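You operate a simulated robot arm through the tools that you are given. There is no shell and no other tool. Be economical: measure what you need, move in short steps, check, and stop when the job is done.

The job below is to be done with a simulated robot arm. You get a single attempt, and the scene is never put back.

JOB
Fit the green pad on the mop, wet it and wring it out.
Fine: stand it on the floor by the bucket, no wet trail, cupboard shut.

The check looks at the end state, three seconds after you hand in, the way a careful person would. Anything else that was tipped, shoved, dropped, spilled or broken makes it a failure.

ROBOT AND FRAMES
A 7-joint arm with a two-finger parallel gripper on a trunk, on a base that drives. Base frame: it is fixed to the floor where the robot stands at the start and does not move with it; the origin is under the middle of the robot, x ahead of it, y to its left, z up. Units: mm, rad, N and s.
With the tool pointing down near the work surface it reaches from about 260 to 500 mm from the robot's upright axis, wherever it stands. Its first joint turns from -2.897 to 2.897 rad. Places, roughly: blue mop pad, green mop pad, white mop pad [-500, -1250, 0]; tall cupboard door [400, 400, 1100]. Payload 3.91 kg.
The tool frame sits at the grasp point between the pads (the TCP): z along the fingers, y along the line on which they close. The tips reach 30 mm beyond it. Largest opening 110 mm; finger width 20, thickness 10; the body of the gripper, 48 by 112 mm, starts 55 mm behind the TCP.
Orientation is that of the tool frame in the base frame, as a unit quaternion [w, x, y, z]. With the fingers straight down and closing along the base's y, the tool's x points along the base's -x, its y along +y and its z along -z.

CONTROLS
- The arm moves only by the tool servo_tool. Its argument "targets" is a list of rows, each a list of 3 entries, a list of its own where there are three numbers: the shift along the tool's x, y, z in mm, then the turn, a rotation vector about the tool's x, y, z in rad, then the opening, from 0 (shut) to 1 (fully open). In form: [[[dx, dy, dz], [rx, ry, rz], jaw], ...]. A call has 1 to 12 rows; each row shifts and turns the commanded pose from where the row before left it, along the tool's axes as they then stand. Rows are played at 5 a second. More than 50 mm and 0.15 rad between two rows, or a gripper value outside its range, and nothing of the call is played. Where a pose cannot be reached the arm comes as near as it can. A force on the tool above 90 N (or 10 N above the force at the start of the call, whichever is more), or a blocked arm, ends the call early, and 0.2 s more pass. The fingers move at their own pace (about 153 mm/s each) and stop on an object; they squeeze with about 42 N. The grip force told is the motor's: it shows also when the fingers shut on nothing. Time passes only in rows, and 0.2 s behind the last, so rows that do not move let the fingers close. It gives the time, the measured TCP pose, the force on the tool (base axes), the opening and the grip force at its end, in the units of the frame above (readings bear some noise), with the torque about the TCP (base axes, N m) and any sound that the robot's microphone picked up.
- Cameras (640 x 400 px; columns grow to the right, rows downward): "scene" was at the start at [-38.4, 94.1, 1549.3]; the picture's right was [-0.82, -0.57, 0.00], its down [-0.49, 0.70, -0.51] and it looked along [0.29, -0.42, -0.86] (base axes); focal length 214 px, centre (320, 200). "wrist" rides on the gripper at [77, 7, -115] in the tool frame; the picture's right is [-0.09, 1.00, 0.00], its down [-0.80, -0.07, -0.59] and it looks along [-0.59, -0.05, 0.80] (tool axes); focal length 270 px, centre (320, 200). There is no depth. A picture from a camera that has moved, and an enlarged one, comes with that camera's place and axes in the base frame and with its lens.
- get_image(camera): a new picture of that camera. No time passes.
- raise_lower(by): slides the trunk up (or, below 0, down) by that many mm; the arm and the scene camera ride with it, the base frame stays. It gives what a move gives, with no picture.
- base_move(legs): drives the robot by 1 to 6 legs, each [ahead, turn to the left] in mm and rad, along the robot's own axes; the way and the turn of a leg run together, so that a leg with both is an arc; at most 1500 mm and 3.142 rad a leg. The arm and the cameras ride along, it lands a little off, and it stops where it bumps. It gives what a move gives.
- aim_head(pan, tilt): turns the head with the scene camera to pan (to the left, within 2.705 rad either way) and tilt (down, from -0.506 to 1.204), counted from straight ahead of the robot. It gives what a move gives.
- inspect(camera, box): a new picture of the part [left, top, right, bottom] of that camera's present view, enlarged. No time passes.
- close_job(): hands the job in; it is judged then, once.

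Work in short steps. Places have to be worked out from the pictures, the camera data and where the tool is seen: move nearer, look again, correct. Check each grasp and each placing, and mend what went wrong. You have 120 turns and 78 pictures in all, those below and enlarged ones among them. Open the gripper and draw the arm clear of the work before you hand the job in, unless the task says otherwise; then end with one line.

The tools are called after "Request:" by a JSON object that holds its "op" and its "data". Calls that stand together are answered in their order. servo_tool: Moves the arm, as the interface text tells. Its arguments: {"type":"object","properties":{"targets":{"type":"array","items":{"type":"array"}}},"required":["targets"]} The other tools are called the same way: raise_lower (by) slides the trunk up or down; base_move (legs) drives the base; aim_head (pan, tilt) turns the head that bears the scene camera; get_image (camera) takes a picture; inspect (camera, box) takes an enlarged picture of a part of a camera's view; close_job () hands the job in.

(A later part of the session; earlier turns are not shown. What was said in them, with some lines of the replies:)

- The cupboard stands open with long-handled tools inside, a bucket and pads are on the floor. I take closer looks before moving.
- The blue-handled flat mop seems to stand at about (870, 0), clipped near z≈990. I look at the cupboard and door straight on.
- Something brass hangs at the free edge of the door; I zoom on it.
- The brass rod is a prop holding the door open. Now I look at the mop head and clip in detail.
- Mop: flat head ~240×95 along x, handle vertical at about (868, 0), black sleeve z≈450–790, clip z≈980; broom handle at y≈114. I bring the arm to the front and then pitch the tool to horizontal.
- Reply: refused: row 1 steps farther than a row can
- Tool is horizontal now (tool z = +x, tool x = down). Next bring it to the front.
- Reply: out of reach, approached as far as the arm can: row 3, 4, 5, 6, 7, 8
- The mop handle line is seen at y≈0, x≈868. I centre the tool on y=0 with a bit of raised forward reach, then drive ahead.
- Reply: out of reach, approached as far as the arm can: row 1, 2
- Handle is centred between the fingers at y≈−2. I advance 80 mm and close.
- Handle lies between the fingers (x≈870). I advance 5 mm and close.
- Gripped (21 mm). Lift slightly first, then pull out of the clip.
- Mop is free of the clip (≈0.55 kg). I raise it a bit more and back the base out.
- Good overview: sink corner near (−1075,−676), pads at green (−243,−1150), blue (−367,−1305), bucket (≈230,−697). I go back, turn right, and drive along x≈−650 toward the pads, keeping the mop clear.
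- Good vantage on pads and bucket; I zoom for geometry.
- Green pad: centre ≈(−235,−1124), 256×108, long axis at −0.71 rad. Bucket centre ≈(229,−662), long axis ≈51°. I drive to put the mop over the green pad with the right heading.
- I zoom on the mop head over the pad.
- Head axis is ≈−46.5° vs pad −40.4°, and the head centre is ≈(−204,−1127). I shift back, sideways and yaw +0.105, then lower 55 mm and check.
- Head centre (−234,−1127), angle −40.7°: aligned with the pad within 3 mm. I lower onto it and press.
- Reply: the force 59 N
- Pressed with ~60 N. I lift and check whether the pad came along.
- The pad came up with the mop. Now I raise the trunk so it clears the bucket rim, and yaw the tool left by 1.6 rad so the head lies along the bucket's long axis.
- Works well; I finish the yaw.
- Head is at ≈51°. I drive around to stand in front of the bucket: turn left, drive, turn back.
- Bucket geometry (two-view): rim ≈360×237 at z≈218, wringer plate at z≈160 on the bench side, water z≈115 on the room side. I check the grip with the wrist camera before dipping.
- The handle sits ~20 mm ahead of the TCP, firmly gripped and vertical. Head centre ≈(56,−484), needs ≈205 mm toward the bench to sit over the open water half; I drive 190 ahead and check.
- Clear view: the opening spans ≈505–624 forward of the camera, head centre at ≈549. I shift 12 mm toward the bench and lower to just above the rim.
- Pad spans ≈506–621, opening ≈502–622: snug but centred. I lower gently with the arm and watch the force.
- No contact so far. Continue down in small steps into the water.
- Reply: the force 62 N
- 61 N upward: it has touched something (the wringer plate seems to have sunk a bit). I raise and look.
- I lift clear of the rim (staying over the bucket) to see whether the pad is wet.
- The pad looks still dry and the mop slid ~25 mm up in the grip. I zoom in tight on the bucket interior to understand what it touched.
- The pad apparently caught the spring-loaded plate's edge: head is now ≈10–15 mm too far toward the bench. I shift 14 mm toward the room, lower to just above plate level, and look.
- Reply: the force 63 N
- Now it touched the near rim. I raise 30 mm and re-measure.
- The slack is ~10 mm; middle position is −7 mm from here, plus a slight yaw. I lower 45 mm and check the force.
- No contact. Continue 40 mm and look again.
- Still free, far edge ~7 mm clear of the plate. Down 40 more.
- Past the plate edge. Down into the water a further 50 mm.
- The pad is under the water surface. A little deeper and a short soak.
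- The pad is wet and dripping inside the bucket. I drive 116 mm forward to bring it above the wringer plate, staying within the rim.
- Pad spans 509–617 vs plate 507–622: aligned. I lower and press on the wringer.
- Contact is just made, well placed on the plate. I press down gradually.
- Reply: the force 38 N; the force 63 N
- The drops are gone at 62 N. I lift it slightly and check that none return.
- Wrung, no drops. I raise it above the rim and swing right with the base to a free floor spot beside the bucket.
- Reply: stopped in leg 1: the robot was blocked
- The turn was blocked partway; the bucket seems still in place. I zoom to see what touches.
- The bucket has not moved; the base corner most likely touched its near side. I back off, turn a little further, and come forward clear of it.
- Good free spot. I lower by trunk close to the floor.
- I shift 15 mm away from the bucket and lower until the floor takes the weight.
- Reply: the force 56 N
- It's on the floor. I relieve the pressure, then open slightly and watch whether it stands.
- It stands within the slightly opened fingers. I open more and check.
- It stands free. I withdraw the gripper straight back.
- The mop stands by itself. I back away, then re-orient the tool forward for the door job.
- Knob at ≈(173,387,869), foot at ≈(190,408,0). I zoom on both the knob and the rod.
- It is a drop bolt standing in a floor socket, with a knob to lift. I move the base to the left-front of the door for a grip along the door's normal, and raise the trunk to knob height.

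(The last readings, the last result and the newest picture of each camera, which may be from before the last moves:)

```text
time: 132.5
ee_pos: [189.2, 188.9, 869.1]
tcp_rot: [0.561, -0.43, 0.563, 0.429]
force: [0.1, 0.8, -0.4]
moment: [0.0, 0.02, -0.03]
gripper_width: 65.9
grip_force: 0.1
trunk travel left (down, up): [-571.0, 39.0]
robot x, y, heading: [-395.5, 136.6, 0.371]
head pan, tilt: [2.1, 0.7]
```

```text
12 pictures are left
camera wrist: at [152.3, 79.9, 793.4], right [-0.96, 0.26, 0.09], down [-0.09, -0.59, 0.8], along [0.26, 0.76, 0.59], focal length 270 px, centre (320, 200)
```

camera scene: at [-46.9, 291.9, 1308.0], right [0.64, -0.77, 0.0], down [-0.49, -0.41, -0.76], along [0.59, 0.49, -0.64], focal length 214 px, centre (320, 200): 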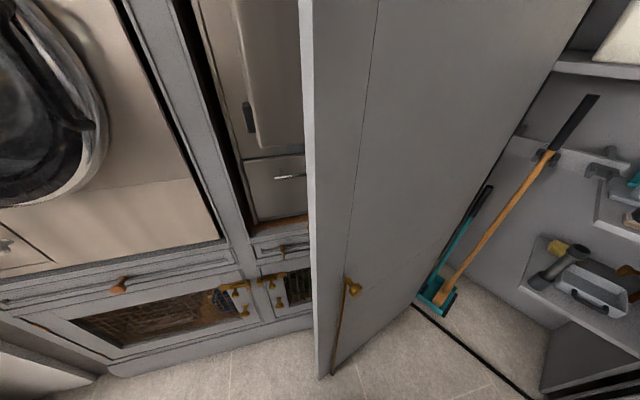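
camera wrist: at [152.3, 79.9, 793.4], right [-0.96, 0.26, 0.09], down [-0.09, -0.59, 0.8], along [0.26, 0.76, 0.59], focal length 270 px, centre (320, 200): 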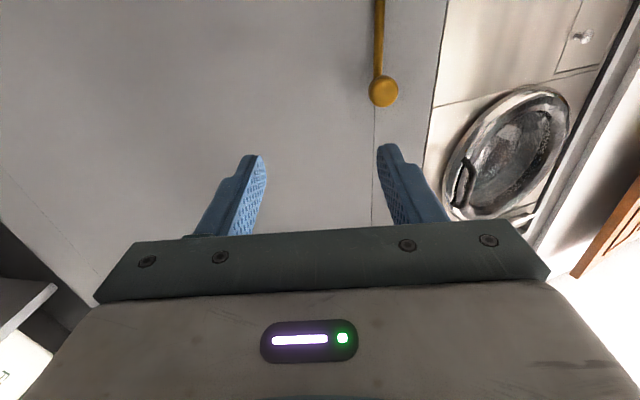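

The knob is at ≈(173,384,874), consistent. I align sideways and advance to it.

Request:
{"op": "servo_tool", "data": {"targets": [[[-3, 33, 0], [0, 0, 0], 0.7], [[-3, 33, 0], [0, 0, 0], 0.7], [[0, 0, 40], [0, 0, 0], 0.7], [[0, 0, 40], [0, 0, 0], 0.7], [[0, 0, 30], [0, 0, 0], 0.7], [[0, 0, 0], [0, 0, 0], 0.7]]}}

Request:
{"op": "get_image", "data": {"camera": "wrist"}}

```text
time: 133.9
ee_pos: [153.6, 313.2, 874.5]
tcp_rot: [0.561, -0.43, 0.563, 0.428]
force: [0.0, 0.0, -0.8]
moment: [-0.02, 0.01, -0.01]
gripper_width: 77.3
grip_force: 0.1
trunk travel left (down, up): [-571.0, 39.0]
robot x, y, heading: [-392.3, 132.7, 0.371]
head pan, tilt: [2.1, 0.7]
```

```text
11 pictures are left
camera wrist: at [117.3, 203.9, 798.3], right [-0.96, 0.26, 0.09], down [-0.09, -0.59, 0.8], along [0.26, 0.76, 0.59], focal length 270 px, centre (320, 200)
```

wrist: 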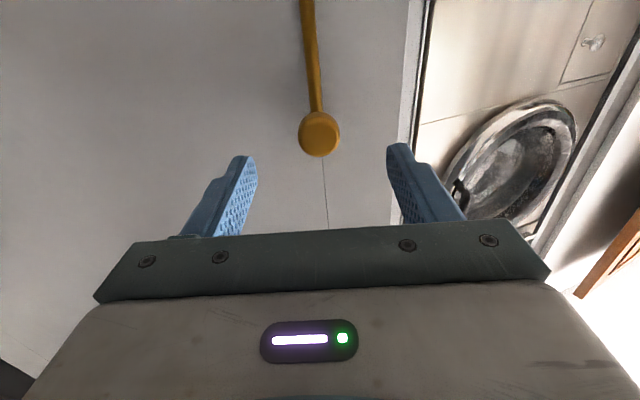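

Centred; knob face is ≈72 mm ahead. I advance 78 and close.

Request:
{"op": "servo_tool", "data": {"targets": [[[0, 0, 30], [0, 0, 0], 0.7], [[0, 0, 30], [0, 0, 0], 0.7], [[0, 0, 16], [0, 0, 0], 0.7], [[0, 0, 0], [0, 0, 0], 0], [[0, 0, 0], [0, 0, 0], 0], [[0, 0, 0], [0, 0, 0], 0]]}}

```text
time: 135.3
ee_pos: [174.6, 386.8, 875.9]
tcp_rot: [0.561, -0.429, 0.564, 0.428]
force: [7.2, 0.1, -1.4]
moment: [-0.18, -0.03, 0.09]
gripper_width: 29.0
grip_force: 44.8
trunk travel left (down, up): [-571.0, 39.0]
robot x, y, heading: [-396.9, 134.4, 0.374]
head pan, tilt: [2.1, 0.7]
```

Gripped the knob (29 mm). Now lift it.

Request:
{"op": "servo_tool", "data": {"targets": [[[-10, 0, 0], [0, 0, 0], 0], [[-10, 0, 0], [0, 0, 0], 0], [[-10, 0, 0], [0, 0, 0], 0], [[-10, 0, 0], [0, 0, 0], 0], [[0, 0, 0], [0, 0, 0], 0]]}}

```text
time: 136.5
ee_pos: [176.3, 387.4, 916.1]
tcp_rot: [0.561, -0.43, 0.563, 0.429]
force: [-0.3, 1.1, -0.6]
moment: [0.04, 0.01, -0.03]
gripper_width: 0.0
grip_force: 37.5
trunk travel left (down, up): [-571.0, 39.0]
robot x, y, heading: [-391.6, 137.6, 0.378]
head pan, tilt: [2.1, 0.7]
```

The fingers slipped off the knob. I look.

Request:
{"op": "get_image", "data": {"camera": "wrist"}}

```text
10 pictures are left
camera wrist: at [138.7, 277.7, 839.7], right [-0.96, 0.26, 0.09], down [-0.09, -0.59, 0.8], along [0.26, 0.76, 0.59], focal length 270 px, centre (320, 200)
```

wrist: 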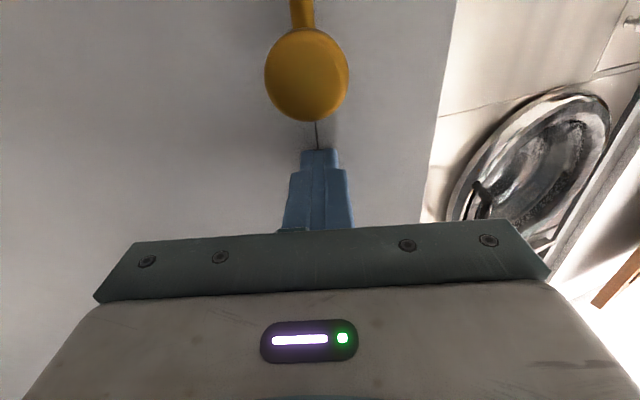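

Knob is still down, centre ≈(174,385,863): I had gripped its upper part. I back off, lower to z≈864 and regrip centrally.

Request:
{"op": "servo_tool", "data": {"targets": [[[0, 0, -35], [0, 0, 0], 0], [[0, 0, -35], [0, 0, 0], 0.7], [[26, 0, 0], [0, 0, 0], 0.7], [[26, 0, 0], [0, 0, 0], 0.7], [[0, 0, 35], [0, 0, 0], 0.7], [[0, 0, 38], [0, 0, 0], 0.7], [[0, 0, 0], [0, 0, 0], 0], [[0, 0, 0], [0, 0, 0], 0], [[0, 0, 0], [0, 0, 0], 0]]}}

```text
time: 138.5
ee_pos: [174.2, 390.9, 861.7]
tcp_rot: [0.562, -0.428, 0.564, 0.427]
force: [6.0, -0.5, -0.4]
moment: [-0.06, -0.04, 0.07]
gripper_width: 29.1
grip_force: 45.2
trunk travel left (down, up): [-571.0, 39.0]
robot x, y, heading: [-393.3, 137.1, 0.376]
head pan, tilt: [2.1, 0.7]
```

Request:
{"op": "servo_tool", "data": {"targets": [[[-5, 0, 0], [0, 0, 0], 0], [[-5, 0, 0], [0, 0, 0], 0], [[0, 0, 0], [0, 0, 0], 0]]}}

```text
time: 139.3
ee_pos: [175.7, 389.8, 871.7]
tcp_rot: [0.561, -0.43, 0.562, 0.429]
force: [4.3, -2.3, -2.1]
moment: [-0.42, 0.18, 0.02]
gripper_width: 29.1
grip_force: 44.8
trunk travel left (down, up): [-571.0, 39.0]
robot x, y, heading: [-394.8, 130.8, 0.375]
head pan, tilt: [2.1, 0.7]
```

Request:
{"op": "servo_tool", "data": {"targets": [[[-5, 0, 0], [0, 0, 0], 0], [[-5, 0, 0], [0, 0, 0], 0], [[-5, 0, 0], [0, 0, 0], 0], [[0, 0, 0], [0, 0, 0], 0]]}}

Request:
{"op": "get_image", "data": {"camera": "wrist"}}

```text
time: 140.3
ee_pos: [176.1, 392.9, 891.0]
tcp_rot: [0.564, -0.429, 0.559, 0.431]
force: [-61.2, 2.2, -1.3]
moment: [-0.71, 1.23, 5.04]
gripper_width: 17.5
grip_force: 21.8
trunk travel left (down, up): [-571.0, 39.0]
robot x, y, heading: [-393.8, 134.2, 0.375]
head pan, tilt: [2.1, 0.7]
```

```text
9 pictures are left
camera wrist: at [140.3, 282.4, 814.5], right [-0.96, 0.26, 0.09], down [-0.09, -0.6, 0.8], along [0.26, 0.76, 0.6], focal length 270 px, centre (320, 200)
```

wrist: 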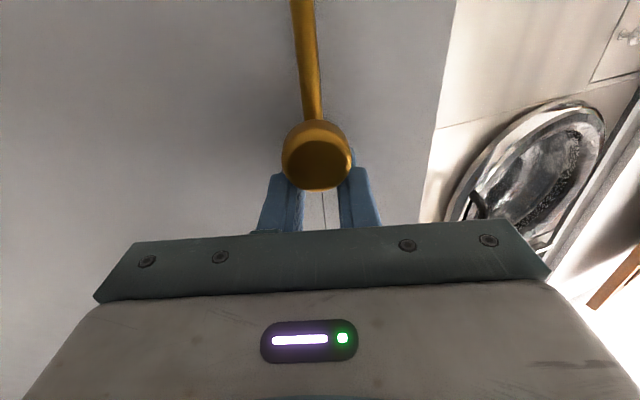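

The fingers slide off vertically. Better: grip with fingers above and below the knob so the lower finger carries it. I open, back off and roll the tool by 90°.

Request:
{"op": "servo_tool", "data": {"targets": [[[0, 0, 0], [0, 0, 0], 0.7], [[0, 0, 0], [0, 0, 0], 0.7], [[0, 0, -40], [0, 0, 0], 0.7], [[0, 0, -40], [0, 0, 0], 0.7], [[0, 0, 0], [0, 0, 0], 0.7]]}}

Request:
{"op": "servo_tool", "data": {"targets": [[[0, 0, 0], [0, 0, 0.143], 0.7], [[0, 0, 0], [0, 0, 0.143], 0.7], [[0, 0, 0], [0, 0, 0.143], 0.7], [[0, 0, 0], [0, 0, 0.143], 0.7], [[0, 0, 0], [0, 0, 0.143], 0.7], [[0, 0, 0], [0, 0, 0.143], 0.7], [[0, 0, 0], [0, 0, 0.143], 0.7], [[0, 0, 0], [0, 0, 0.143], 0.7], [[0, 0, 0], [0, 0, 0.143], 0.7], [[0, 0, 0], [0, 0, 0.143], 0.7], [[0, 0, 0], [0, 0, 0.141], 0.7], [[0, 0, 0], [0, 0, 0], 0.7]]}}

Request:
{"op": "get_image", "data": {"camera": "wrist"}}

```text
time: 141.5
ee_pos: [154.7, 312.6, 888.0]
tcp_rot: [0.562, -0.429, 0.563, 0.429]
force: [-0.9, 0.2, -0.3]
moment: [-0.02, 0.0, 0.04]
gripper_width: 76.8
grip_force: 0.2
trunk travel left (down, up): [-571.0, 39.0]
robot x, y, heading: [-396.4, 136.0, 0.374]
head pan, tilt: [2.1, 0.7]
```

```text
time: 144.1
ee_pos: [154.6, 312.3, 887.8]
tcp_rot: [0.095, 0.096, 0.701, 0.701]
force: [0.6, 0.1, -0.4]
moment: [0.01, -0.01, -0.02]
gripper_width: 77.0
grip_force: 0.1
trunk travel left (down, up): [-571.0, 39.0]
robot x, y, heading: [-388.4, 132.8, 0.376]
head pan, tilt: [2.1, 0.7]
```

```text
8 pictures are left
camera wrist: at [50.2, 221.5, 896.4], right [0.09, -0.02, 1.0], down [0.61, -0.79, -0.07], along [0.78, 0.62, -0.06], focal length 270 px, centre (320, 200)
```

wrist: 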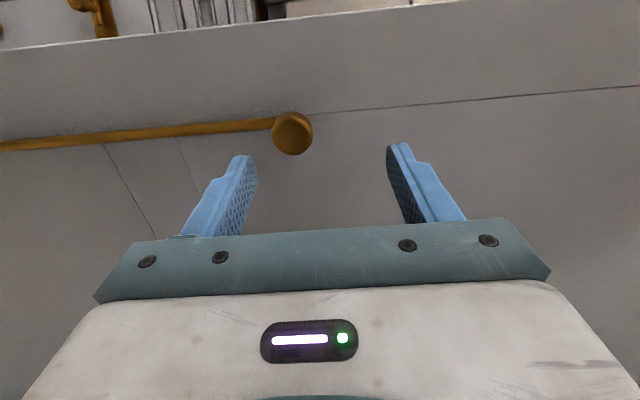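

Knob face at ≈(172,382,867); the lower finger must stop short of the rod. I align and advance 74, then close.

Request:
{"op": "servo_tool", "data": {"targets": [[[1, -20, 0], [0, 0, 0], 0.7], [[0, 0, 30], [0, 0, 0], 0.7], [[0, 0, 30], [0, 0, 0], 0.7], [[0, 0, 13], [0, 0, 0], 0.7], [[0, 0, 0], [0, 0, 0], 0], [[0, 0, 0], [0, 0, 0], 0], [[0, 0, 0], [0, 0, 0], 0]]}}

Request:
{"op": "servo_tool", "data": {"targets": [[[0, 6, 0], [0, 0, 0], 0], [[0, 6, 0], [0, 0, 0], 0], [[0, 0, 0], [0, 0, 0], 0]]}}

```text
time: 145.7
ee_pos: [172.7, 382.4, 867.5]
tcp_rot: [0.094, 0.095, 0.702, 0.699]
force: [-0.3, 1.4, -2.1]
moment: [-0.13, 0.07, 0.14]
gripper_width: 29.1
grip_force: 44.9
trunk travel left (down, up): [-571.0, 39.0]
robot x, y, heading: [-392.7, 133.2, 0.375]
head pan, tilt: [2.1, 0.7]
```

```text
time: 146.5
ee_pos: [172.2, 381.2, 874.3]
tcp_rot: [0.091, 0.098, 0.705, 0.697]
force: [-7.1, -0.7, -40.6]
moment: [-0.31, -0.08, -0.52]
gripper_width: 29.5
grip_force: 44.8
trunk travel left (down, up): [-571.0, 39.0]
robot x, y, heading: [-394.4, 137.8, 0.379]
head pan, tilt: [2.1, 0.7]
```

Now there's real lift force (−40 N). Continue lifting.

Request:
{"op": "servo_tool", "data": {"targets": [[[0, 5, 0], [0, 0, 0], 0], [[0, 5, 0], [0, 0, 0], 0], [[0, 5, 0], [0, 0, 0], 0], [[0, 5, 0], [0, 0, 0], 0], [[0, 0, 0], [0, 0, 0], 0]]}}

Request:
{"op": "get_image", "data": {"camera": "wrist"}}

```text
time: 147.2
ee_pos: [171.2, 375.2, 875.3]
tcp_rot: [0.089, 0.106, 0.716, 0.684]
force: [5.9, -4.2, -34.0]
moment: [-0.49, -0.1, -0.06]
gripper_width: 29.2
grip_force: 44.9
trunk travel left (down, up): [-571.0, 39.0]
robot x, y, heading: [-396.4, 135.8, 0.373]
head pan, tilt: [2.1, 0.7]
stopped in row 3: the force on the tool passed its limit at 91 N (the readings are from after the stop); the commanded pose is now the measured one
```

```text
7 pictures are left
camera wrist: at [66.6, 286.2, 889.3], right [0.12, 0.02, 0.99], down [0.61, -0.79, -0.06], along [0.79, 0.61, -0.1], focal length 270 px, centre (320, 200)
```

wrist: 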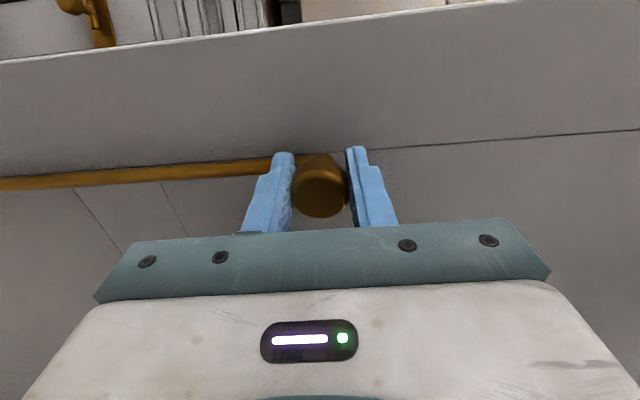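

It won't lift straight (91 N). Perhaps the knob must be turned first, like a cane bolt. I relax and test sideways compliance gently.

Request:
{"op": "servo_tool", "data": {"targets": [[[0, -7, 0], [0, 0, 0], 0], [[4, 0, 0], [0, 0, 0], 0], [[4, 0, 0], [0, 0, 0], 0], [[0, 0, 0], [0, 0, 0], 0]]}}

Request:
{"op": "servo_tool", "data": {"targets": [[[-5, 0, 0], [0, 0, 0], 0], [[-5, 0, 0], [0, 0, 0], 0], [[-5, 0, 0], [0, 0, 0], 0], [[0, 0, 0], [0, 0, 0], 0]]}}

```text
time: 148.2
ee_pos: [165.9, 380.5, 873.2]
tcp_rot: [0.09, 0.101, 0.711, 0.69]
force: [34.0, -6.8, -1.3]
moment: [-0.15, 0.04, -0.23]
gripper_width: 29.1
grip_force: 45.4
trunk travel left (down, up): [-571.0, 39.0]
robot x, y, heading: [-392.9, 134.8, 0.374]
head pan, tilt: [2.1, 0.7]
```

```text
time: 149.2
ee_pos: [171.2, 378.1, 873.9]
tcp_rot: [0.086, 0.099, 0.712, 0.689]
force: [-32.8, 7.9, -3.8]
moment: [-0.01, 0.12, 0.39]
gripper_width: 29.7
grip_force: 45.2
trunk travel left (down, up): [-571.0, 39.0]
robot x, y, heading: [-389.2, 133.7, 0.384]
head pan, tilt: [2.1, 0.7]
```

Sideways it is stiff both ways, but the knob now sits ~6 mm higher and stays there — maybe a stiff sliding bolt. I try lifting slowly.

Request:
{"op": "servo_tool", "data": {"targets": [[[7, 0, 0], [0, 0, 0], 0], [[0, 2, 0], [0, 0, 0], 0], [[0, 2, 0], [0, 0, 0], 0], [[0, 2, 0], [0, 0, 0], 0], [[0, 2, 0], [0, 0, 0], 0], [[0, 2, 0], [0, 0, 0], 0], [[0, 0, 0], [0, 0, 0], 0]]}}

```text
time: 150.8
ee_pos: [171.9, 379.4, 875.2]
tcp_rot: [0.086, 0.106, 0.718, 0.683]
force: [5.9, -2.0, -56.3]
moment: [-0.24, 0.03, -0.97]
gripper_width: 29.3
grip_force: 45.3
trunk travel left (down, up): [-571.0, 39.0]
robot x, y, heading: [-389.0, 131.2, 0.379]
head pan, tilt: [2.1, 0.7]
```

Blocked at 875. In the zoom the knob's stem passes through the rod's top end, so the knob may be the pivot: turning it swings the rod. I test a turn about the knob axis.

Request:
{"op": "servo_tool", "data": {"targets": [[[0, -10, 0], [0, 0, 0], 0], [[0, 0, 0], [0, 0, 0.1], 0], [[0, 0, 0], [0, 0, 0.1], 0], [[0, 0, 0], [0, 0, 0.1], 0], [[0, 0, 0], [0, 0, 0], 0]]}}

Request:
{"op": "get_image", "data": {"camera": "wrist"}}

```text
time: 152.0
ee_pos: [169.7, 380.4, 874.7]
tcp_rot: [-0.017, 0.205, 0.688, 0.696]
force: [4.1, 1.6, 0.4]
moment: [0.39, -0.2, 0.89]
gripper_width: 28.9
grip_force: 45.5
trunk travel left (down, up): [-571.0, 39.0]
robot x, y, heading: [-396.3, 135.8, 0.376]
head pan, tilt: [2.1, 0.7]
```

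```text
6 pictures are left
camera wrist: at [70.9, 289.7, 909.4], right [0.38, -0.08, 0.92], down [0.56, -0.78, -0.3], along [0.74, 0.62, -0.26], focal length 270 px, centre (320, 200)
```

wrist: 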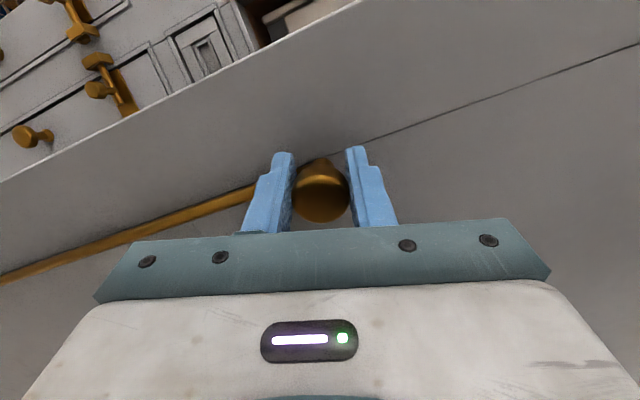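

The rod seems to have followed by a few degrees, with little torque. I continue the turn and look again.

Request:
{"op": "servo_tool", "data": {"targets": [[[0, 0, 0], [0, 0, 0.1], 0], [[0, 0, 0], [0, 0, 0.1], 0], [[0, 0, 0], [0, 0, 0.1], 0], [[0, 0, 0], [0, 0, 0.1], 0], [[0, 0, 0], [0, 0, 0.1], 0], [[0, 0, 0], [0, 0, 0], 0]]}}

Request:
{"op": "get_image", "data": {"camera": "wrist"}}

```text
time: 153.4
ee_pos: [170.5, 378.2, 873.2]
tcp_rot: [-0.187, 0.37, 0.616, 0.669]
force: [1.2, 1.0, 0.1]
moment: [0.2, -0.2, 0.25]
gripper_width: 29.3
grip_force: 44.9
trunk travel left (down, up): [-571.0, 39.0]
robot x, y, heading: [-392.9, 131.9, 0.378]
head pan, tilt: [2.1, 0.7]
```

```text
5 pictures are left
camera wrist: at [93.3, 283.2, 938.7], right [0.76, -0.19, 0.62], down [0.32, -0.73, -0.61], along [0.56, 0.66, -0.49], focal length 270 px, centre (320, 200)
```

wrist: 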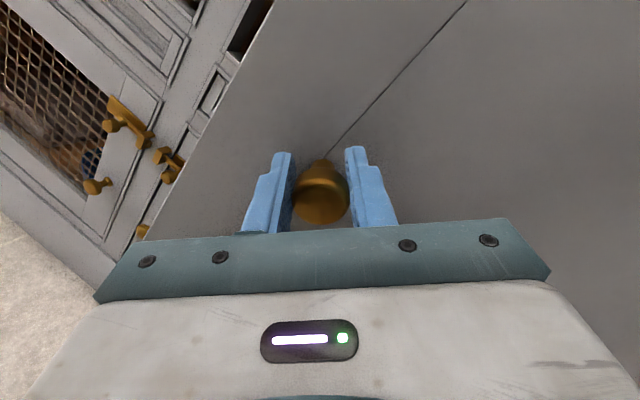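

The knob just rotates in the fingers. The earlier readings suggest the bolt lifts freely ~10 mm then meets a stop — maybe enough to clear the shallow floor ring. I roll back, lift to the stop, and pull the door gently.

Request:
{"op": "servo_tool", "data": {"targets": [[[0, 0, 0], [0, 0, -0.1], 0], [[0, 0, 0], [0, 0, -0.1], 0], [[0, 0, 0], [0, 0, -0.1], 0], [[0, 0, 0], [0, 0, -0.1], 0], [[0, 0, 0], [0, 0, -0.1], 0], [[0, 0, 0], [0, 0, -0.1], 0], [[0, 0, 0], [0, 0, -0.1], 0], [[0, 0, 0], [0, 0, -0.1], 0], [[0, 5, 0], [0, 0, 0], 0], [[0, 0, 0], [0, 0, 0], 0]]}}

Request:
{"op": "servo_tool", "data": {"targets": [[[0, 0, -4], [0, 0, 0], 0], [[0, 0, -4], [0, 0, 0], 0], [[0, 0, -4], [0, 0, 0], 0], [[0, 0, 0], [0, 0, 0], 0]]}}

```text
time: 155.6
ee_pos: [169.5, 380.1, 874.6]
tcp_rot: [0.088, 0.102, 0.715, 0.686]
force: [-6.9, -0.9, -28.5]
moment: [-0.36, -0.08, -0.92]
gripper_width: 29.0
grip_force: 44.6
trunk travel left (down, up): [-571.0, 39.0]
robot x, y, heading: [-391.2, 130.8, 0.375]
head pan, tilt: [2.1, 0.7]
```

```text
time: 156.6
ee_pos: [167.5, 368.1, 874.3]
tcp_rot: [0.088, 0.103, 0.714, 0.687]
force: [1.0, 1.7, -38.7]
moment: [-0.12, 0.19, 0.74]
gripper_width: 28.9
grip_force: 44.7
trunk travel left (down, up): [-571.0, 39.0]
robot x, y, heading: [-394.9, 134.1, 0.376]
head pan, tilt: [2.1, 0.7]
```

It came back 12 mm almost without resistance while the lift force persists: the door seems to move. I pull further.

Request:
{"op": "servo_tool", "data": {"targets": [[[0, 0, -6], [0, 0, 0], 0], [[0, 0, -6], [0, 0, 0], 0], [[0, 0, -6], [0, 0, 0], 0], [[0, 0, -6], [0, 0, 0], 0], [[0, 0, -6], [0, 0, 0], 0], [[0, 0, 0], [0, 0, 0], 0]]}}

```text
time: 158.0
ee_pos: [162.4, 337.8, 875.4]
tcp_rot: [0.089, 0.104, 0.716, 0.684]
force: [13.9, -1.3, -44.0]
moment: [-0.25, 0.25, -0.31]
gripper_width: 29.0
grip_force: 44.9
trunk travel left (down, up): [-571.0, 39.0]
robot x, y, heading: [-393.3, 134.4, 0.378]
head pan, tilt: [2.1, 0.7]
```

The door is following (42 mm). I continue along its arc, yawing with it.

Request:
{"op": "servo_tool", "data": {"targets": [[[0, -3, -12], [0, 0.0204, 0], 0], [[0, 0, -12], [0, 0.0204, 0], 0], [[0, 0, -12], [0, 0.0204, 0], 0], [[0, 0, -12], [0, 0.0204, 0], 0], [[0, 0, -12], [0, 0.0204, 0], 0], [[0, 0, -12], [0, 0.0204, 0], 0], [[0, 0, -12], [0, 0.0204, 0], 0], [[0, 0, -12], [0, 0.0204, 0], 0], [[0, 0, -12], [0, 0.0204, 0], 0], [[0, 0, -12], [0, 0.0204, 0], 0], [[0, 0, -12], [0, 0.0204, 0], 0], [[0, 0, 0], [0, 0, 0], 0]]}}

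```text
time: 160.6
ee_pos: [134.9, 208.9, 882.5]
tcp_rot: [0.009, 0.022, 0.718, 0.696]
force: [0.2, -0.2, 0.1]
moment: [0.04, 0.0, 0.02]
gripper_width: 0.0
grip_force: 38.0
trunk travel left (down, up): [-571.0, 39.0]
robot x, y, heading: [-393.6, 134.7, 0.376]
head pan, tilt: [2.1, 0.7]
```

Grip lost on the way. I look at the door state.

Request:
{"op": "aim_head", "data": {"pan": 0.35, "tilt": 0.75}}

Request:
{"op": "get_image", "data": {"camera": "scene"}}

```text
time: 162.4
ee_pos: [134.2, 208.7, 882.1]
tcp_rot: [0.008, 0.022, 0.718, 0.696]
force: [-0.6, -0.7, 0.3]
moment: [-0.02, -0.02, 0.0]
gripper_width: 0.0
grip_force: 37.5
trunk travel left (down, up): [-571.0, 39.0]
robot x, y, heading: [-394.9, 129.7, 0.377]
head pan, tilt: [0.351, 0.75]
```

```text
4 pictures are left
camera scene: at [-458.1, 300.2, 1591.8], right [0.67, -0.75, 0.0], down [-0.51, -0.45, -0.73], along [0.55, 0.49, -0.68], focal length 214 px, centre (320, 200)
```

scene: 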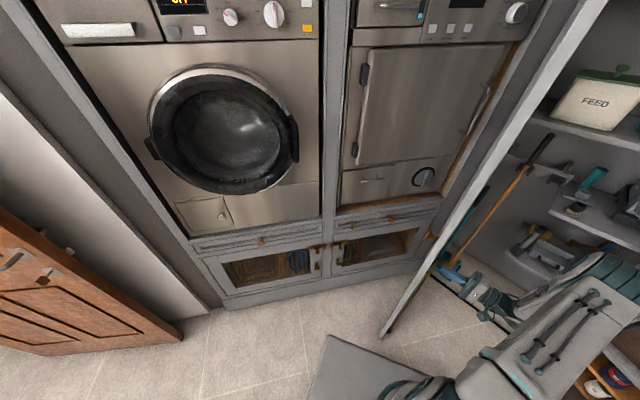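

The door swung about 15° (tip near (140,270)), bolt out of its socket. Next I push from the outside: back off, point the tool ahead, and move it left of the door tip.

Request:
{"op": "base_move", "data": {"legs": [[-200, 0]]}}

Request:
{"op": "servo_tool", "data": {"targets": [[[0, 0, 0], [0, -0.144, 0], 0], [[0, 0, 0], [0, -0.144, 0], 0], [[0, 0, 0], [0, -0.144, 0], 0], [[0, 0, 0], [0, -0.144, 0], 0], [[0, 0, 0], [0, -0.144, 0], 0], [[0, 0, 0], [0, -0.144, 0], 0], [[0, 0, 0], [0, -0.144, 0], 0], [[0, 0, 0], [0, -0.144, 0], 0], [[0, 0, 0], [0, 0, 0], 0]]}}

Request:
{"op": "servo_tool", "data": {"targets": [[[28, 0, 16], [0, 0, 0], 0], [[28, 0, 16], [0, 0, 0], 0], [[28, 0, 16], [0, 0, 0], 0], [[28, 0, 16], [0, 0, 0], 0], [[29, 0, 16], [0, 0, 0], 0], [[0, 0, 0], [0, 0, 0], 0]]}}

```text
time: 164.0
ee_pos: [-49.1, 137.3, 881.9]
tcp_rot: [0.009, 0.023, 0.718, 0.696]
force: [0.0, -0.1, 0.5]
moment: [0.03, -0.03, -0.03]
gripper_width: 0.0
grip_force: 37.9
trunk travel left (down, up): [-571.0, 39.0]
robot x, y, heading: [-577.1, 65.1, 0.379]
head pan, tilt: [0.351, 0.75]
```

```text
time: 166.0
ee_pos: [-48.9, 136.2, 882.7]
tcp_rot: [0.398, 0.399, 0.597, 0.571]
force: [-0.2, 1.4, 0.1]
moment: [0.02, 0.0, -0.04]
gripper_width: 0.0
grip_force: 37.8
trunk travel left (down, up): [-571.0, 39.0]
robot x, y, heading: [-574.7, 62.5, 0.382]
head pan, tilt: [0.351, 0.75]
```

```text
time: 167.4
ee_pos: [-24.2, 296.3, 876.6]
tcp_rot: [0.399, 0.399, 0.597, 0.57]
force: [0.4, -0.1, -0.6]
moment: [-0.02, 0.02, 0.01]
gripper_width: 0.0
grip_force: 37.5
trunk travel left (down, up): [-571.0, 39.0]
robot x, y, heading: [-575.9, 64.6, 0.381]
head pan, tilt: [0.351, 0.75]
```

Tool is left of the door tip. I drive ahead 240 so the hand is beyond the tip on the outer side, then turn right to push.

Request:
{"op": "base_move", "data": {"legs": [[240, 0]]}}

Request:
{"op": "base_move", "data": {"legs": [[0, -0.4]]}}

Request:
{"op": "get_image", "data": {"camera": "scene"}}

```text
time: 169.2
ee_pos: [197.7, 380.8, 877.8]
tcp_rot: [0.4, 0.399, 0.596, 0.57]
force: [-0.5, -0.1, -1.0]
moment: [0.01, -0.01, -0.02]
gripper_width: 0.0
grip_force: 37.4
trunk travel left (down, up): [-571.0, 39.0]
robot x, y, heading: [-354.2, 150.1, 0.38]
head pan, tilt: [0.351, 0.75]
```

```text
time: 170.8
ee_pos: [243.1, 144.6, 878.0]
tcp_rot: [0.506, 0.512, 0.504, 0.477]
force: [-0.3, -0.1, 0.0]
moment: [0.02, 0.03, 0.01]
gripper_width: 0.2
grip_force: 37.9
trunk travel left (down, up): [-571.0, 39.0]
robot x, y, heading: [-354.5, 151.5, -0.031]
head pan, tilt: [0.351, 0.75]
```

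```text
3 pictures are left
camera scene: at [-349.1, 326.9, 1591.8], right [0.31, -0.95, 0.0], down [-0.65, -0.21, -0.73], along [0.69, 0.23, -0.68], focal length 214 px, centre (320, 200)
```

scene: 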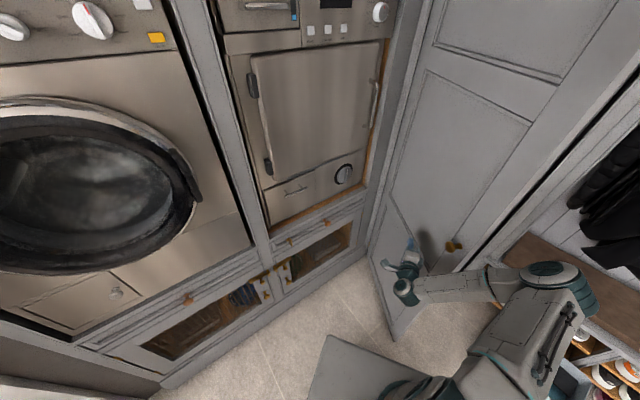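

The door has swung to about 203°, outer face visible. I lower the hand 60 mm to keep clear of the outer knob, turn right a bit more, and drive ahead pushing it shut.

Request:
{"op": "raise_lower", "data": {"by": -60}}

Request:
{"op": "base_move", "data": {"legs": [[0, -0.3], [300, 0]]}}

```text
time: 171.8
ee_pos: [244.6, 144.6, 817.8]
tcp_rot: [0.506, 0.512, 0.504, 0.477]
force: [-0.9, -0.8, -0.3]
moment: [-0.03, 0.02, 0.03]
gripper_width: 0.0
grip_force: 38.0
trunk travel left (down, up): [-511.0, 99.0]
robot x, y, heading: [-353.8, 152.2, -0.03]
head pan, tilt: [0.351, 0.75]
```

```text
time: 174.8
ee_pos: [501.2, -132.3, 817.6]
tcp_rot: [0.572, 0.582, 0.422, 0.396]
force: [0.7, 0.6, 0.2]
moment: [0.01, -0.01, -0.05]
gripper_width: 0.0
grip_force: 37.2
trunk travel left (down, up): [-511.0, 99.0]
robot x, y, heading: [-71.2, 47.7, -0.33]
head pan, tilt: [0.351, 0.75]
```

Free-swinging so far. I continue ahead toward the closed position.

Request:
{"op": "base_move", "data": {"legs": [[150, 0]]}}

Request:
{"op": "aim_head", "data": {"pan": 0.2, "tilt": 0.7}}

Request:
{"op": "get_image", "data": {"camera": "scene"}}

```text
time: 176.2
ee_pos: [645.2, -180.0, 816.7]
tcp_rot: [0.572, 0.58, 0.422, 0.397]
force: [-0.8, -0.1, -1.2]
moment: [0.03, 0.02, 0.03]
gripper_width: 0.1
grip_force: 38.0
trunk travel left (down, up): [-511.0, 99.0]
robot x, y, heading: [72.9, -3.4, -0.327]
head pan, tilt: [0.351, 0.75]
```

```text
time: 176.9
ee_pos: [645.7, -180.1, 817.3]
tcp_rot: [0.571, 0.581, 0.422, 0.397]
force: [-0.3, -0.1, -0.1]
moment: [0.02, -0.03, 0.0]
gripper_width: 0.0
grip_force: 37.8
trunk travel left (down, up): [-511.0, 99.0]
robot x, y, heading: [78.3, -0.6, -0.336]
head pan, tilt: [0.201, 0.7]
```

```text
2 pictures are left
camera scene: at [134.1, 156.7, 1536.0], right [-0.13, -0.99, 0.0], down [-0.64, 0.08, -0.76], along [0.76, -0.1, -0.64], focal length 214 px, centre (320, 200)
```

scene: 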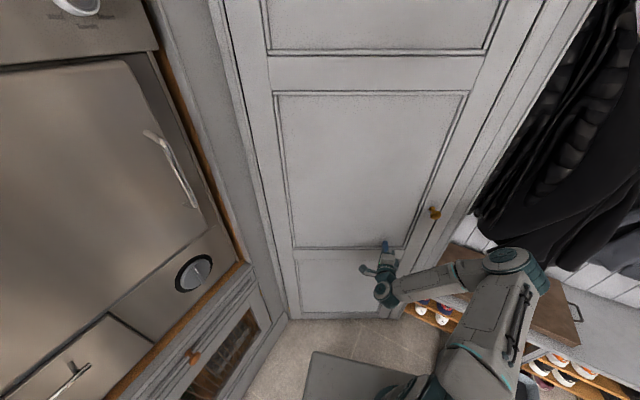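

The door appears (nearly) shut. I press it home with the arm and read the force.

Request:
{"op": "servo_tool", "data": {"targets": [[[0, 0, 8], [0, 0, 0], 0], [[0, 0, 8], [0, 0, 0], 0], [[0, 0, 8], [0, 0, 0], 0], [[0, 0, 0], [0, 0, 0], 0]]}}

```text
time: 177.5
ee_pos: [647.5, -181.1, 818.3]
tcp_rot: [0.568, 0.583, 0.424, 0.397]
force: [-43.2, 6.0, 21.4]
moment: [0.18, -0.8, 0.23]
gripper_width: 0.2
grip_force: 37.6
trunk travel left (down, up): [-511.0, 99.0]
robot x, y, heading: [72.8, 4.3, -0.335]
head pan, tilt: [0.201, 0.7]
stopped in row 3: the force on the tool passed its limit at 99 N (the readings are from after the stop); the commanded pose is now the measured one
```

It meets a hard stop where the closed door should be. I back off and check everything in one wide picture.

Request:
{"op": "servo_tool", "data": {"targets": [[[0, 0, -20], [0, 0, 0], 0.1], [[0, 0, -30], [0, 0, 0], 0.3], [[0, 0, 0], [0, 0, 0], 0.6]]}}

Request:
{"op": "base_move", "data": {"legs": [[-350, 0]]}}

Request:
{"op": "aim_head", "data": {"pan": -0.45, "tilt": 0.7}}

Request:
{"op": "get_image", "data": {"camera": "scene"}}

```text
time: 178.3
ee_pos: [606.8, -165.3, 816.3]
tcp_rot: [0.567, 0.584, 0.426, 0.395]
force: [0.2, -0.4, -0.1]
moment: [-0.02, 0.01, 0.01]
gripper_width: 66.2
grip_force: 0.0
trunk travel left (down, up): [-511.0, 99.0]
robot x, y, heading: [72.6, 0.9, -0.328]
head pan, tilt: [0.201, 0.7]
```

```text
time: 180.6
ee_pos: [277.1, -51.4, 816.1]
tcp_rot: [0.566, 0.584, 0.426, 0.396]
force: [-0.3, -0.7, -0.4]
moment: [0.01, 0.01, -0.02]
gripper_width: 66.1
grip_force: 0.1
trunk travel left (down, up): [-511.0, 99.0]
robot x, y, heading: [-258.8, 116.2, -0.331]
head pan, tilt: [0.201, 0.7]
```

```text
time: 181.6
ee_pos: [276.5, -50.3, 815.4]
tcp_rot: [0.567, 0.584, 0.426, 0.395]
force: [0.5, 0.1, 0.2]
moment: [-0.03, -0.01, -0.01]
gripper_width: 65.8
grip_force: 0.0
trunk travel left (down, up): [-511.0, 99.0]
robot x, y, heading: [-259.2, 118.9, -0.333]
head pan, tilt: [-0.45, 0.7]
```

```text
1 pictures are left
camera scene: at [-221.4, 221.8, 1536.0], right [-0.7, -0.71, 0.0], down [-0.46, 0.45, -0.76], along [0.54, -0.54, -0.64], focal length 214 px, centre (320, 200)
```

scene: 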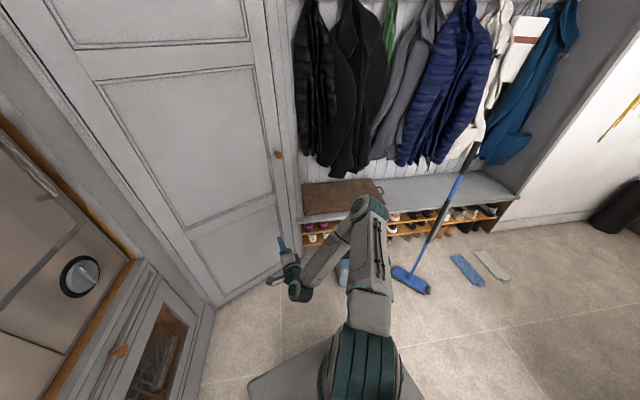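

Door looks flush and the mop stands by the bucket. I use the last picture to check the door's closing edge.

Request:
{"op": "inspect", "data": {"camera": "scene", "box": [180, 100, 340, 310]}}

```text
1.90 times, centred on (260, 205) of scene
camera zoom: at [-221.4, 221.8, 1536.0], right [-0.7, -0.71, 0.0], down [-0.46, 0.45, -0.76], along [0.54, -0.54, -0.64], focal length 408 px, centre (434, 190)
```

zoom: 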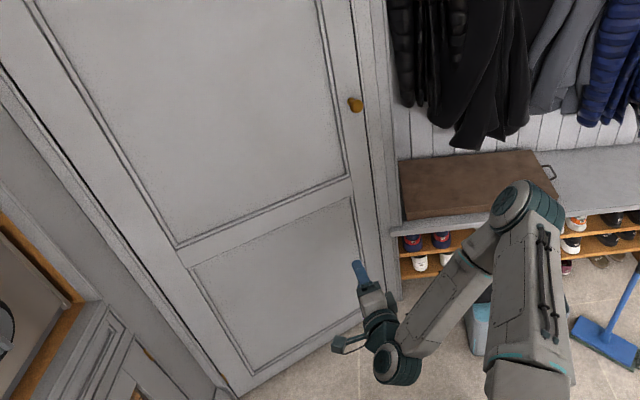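

The door is flush in its frame, the mop with the green pad stands free by the bucket, and the arm is clear with the gripper open. I hand in.

Request:
{"op": "close_job", "data": {}}

```text
The job is handed in.
```

The green pad is on the mop, wetted and wrung out, and the mop stands unsupported on the floor beside the bucket. The cupboard is shut, and I saw no drips outside the bucket.
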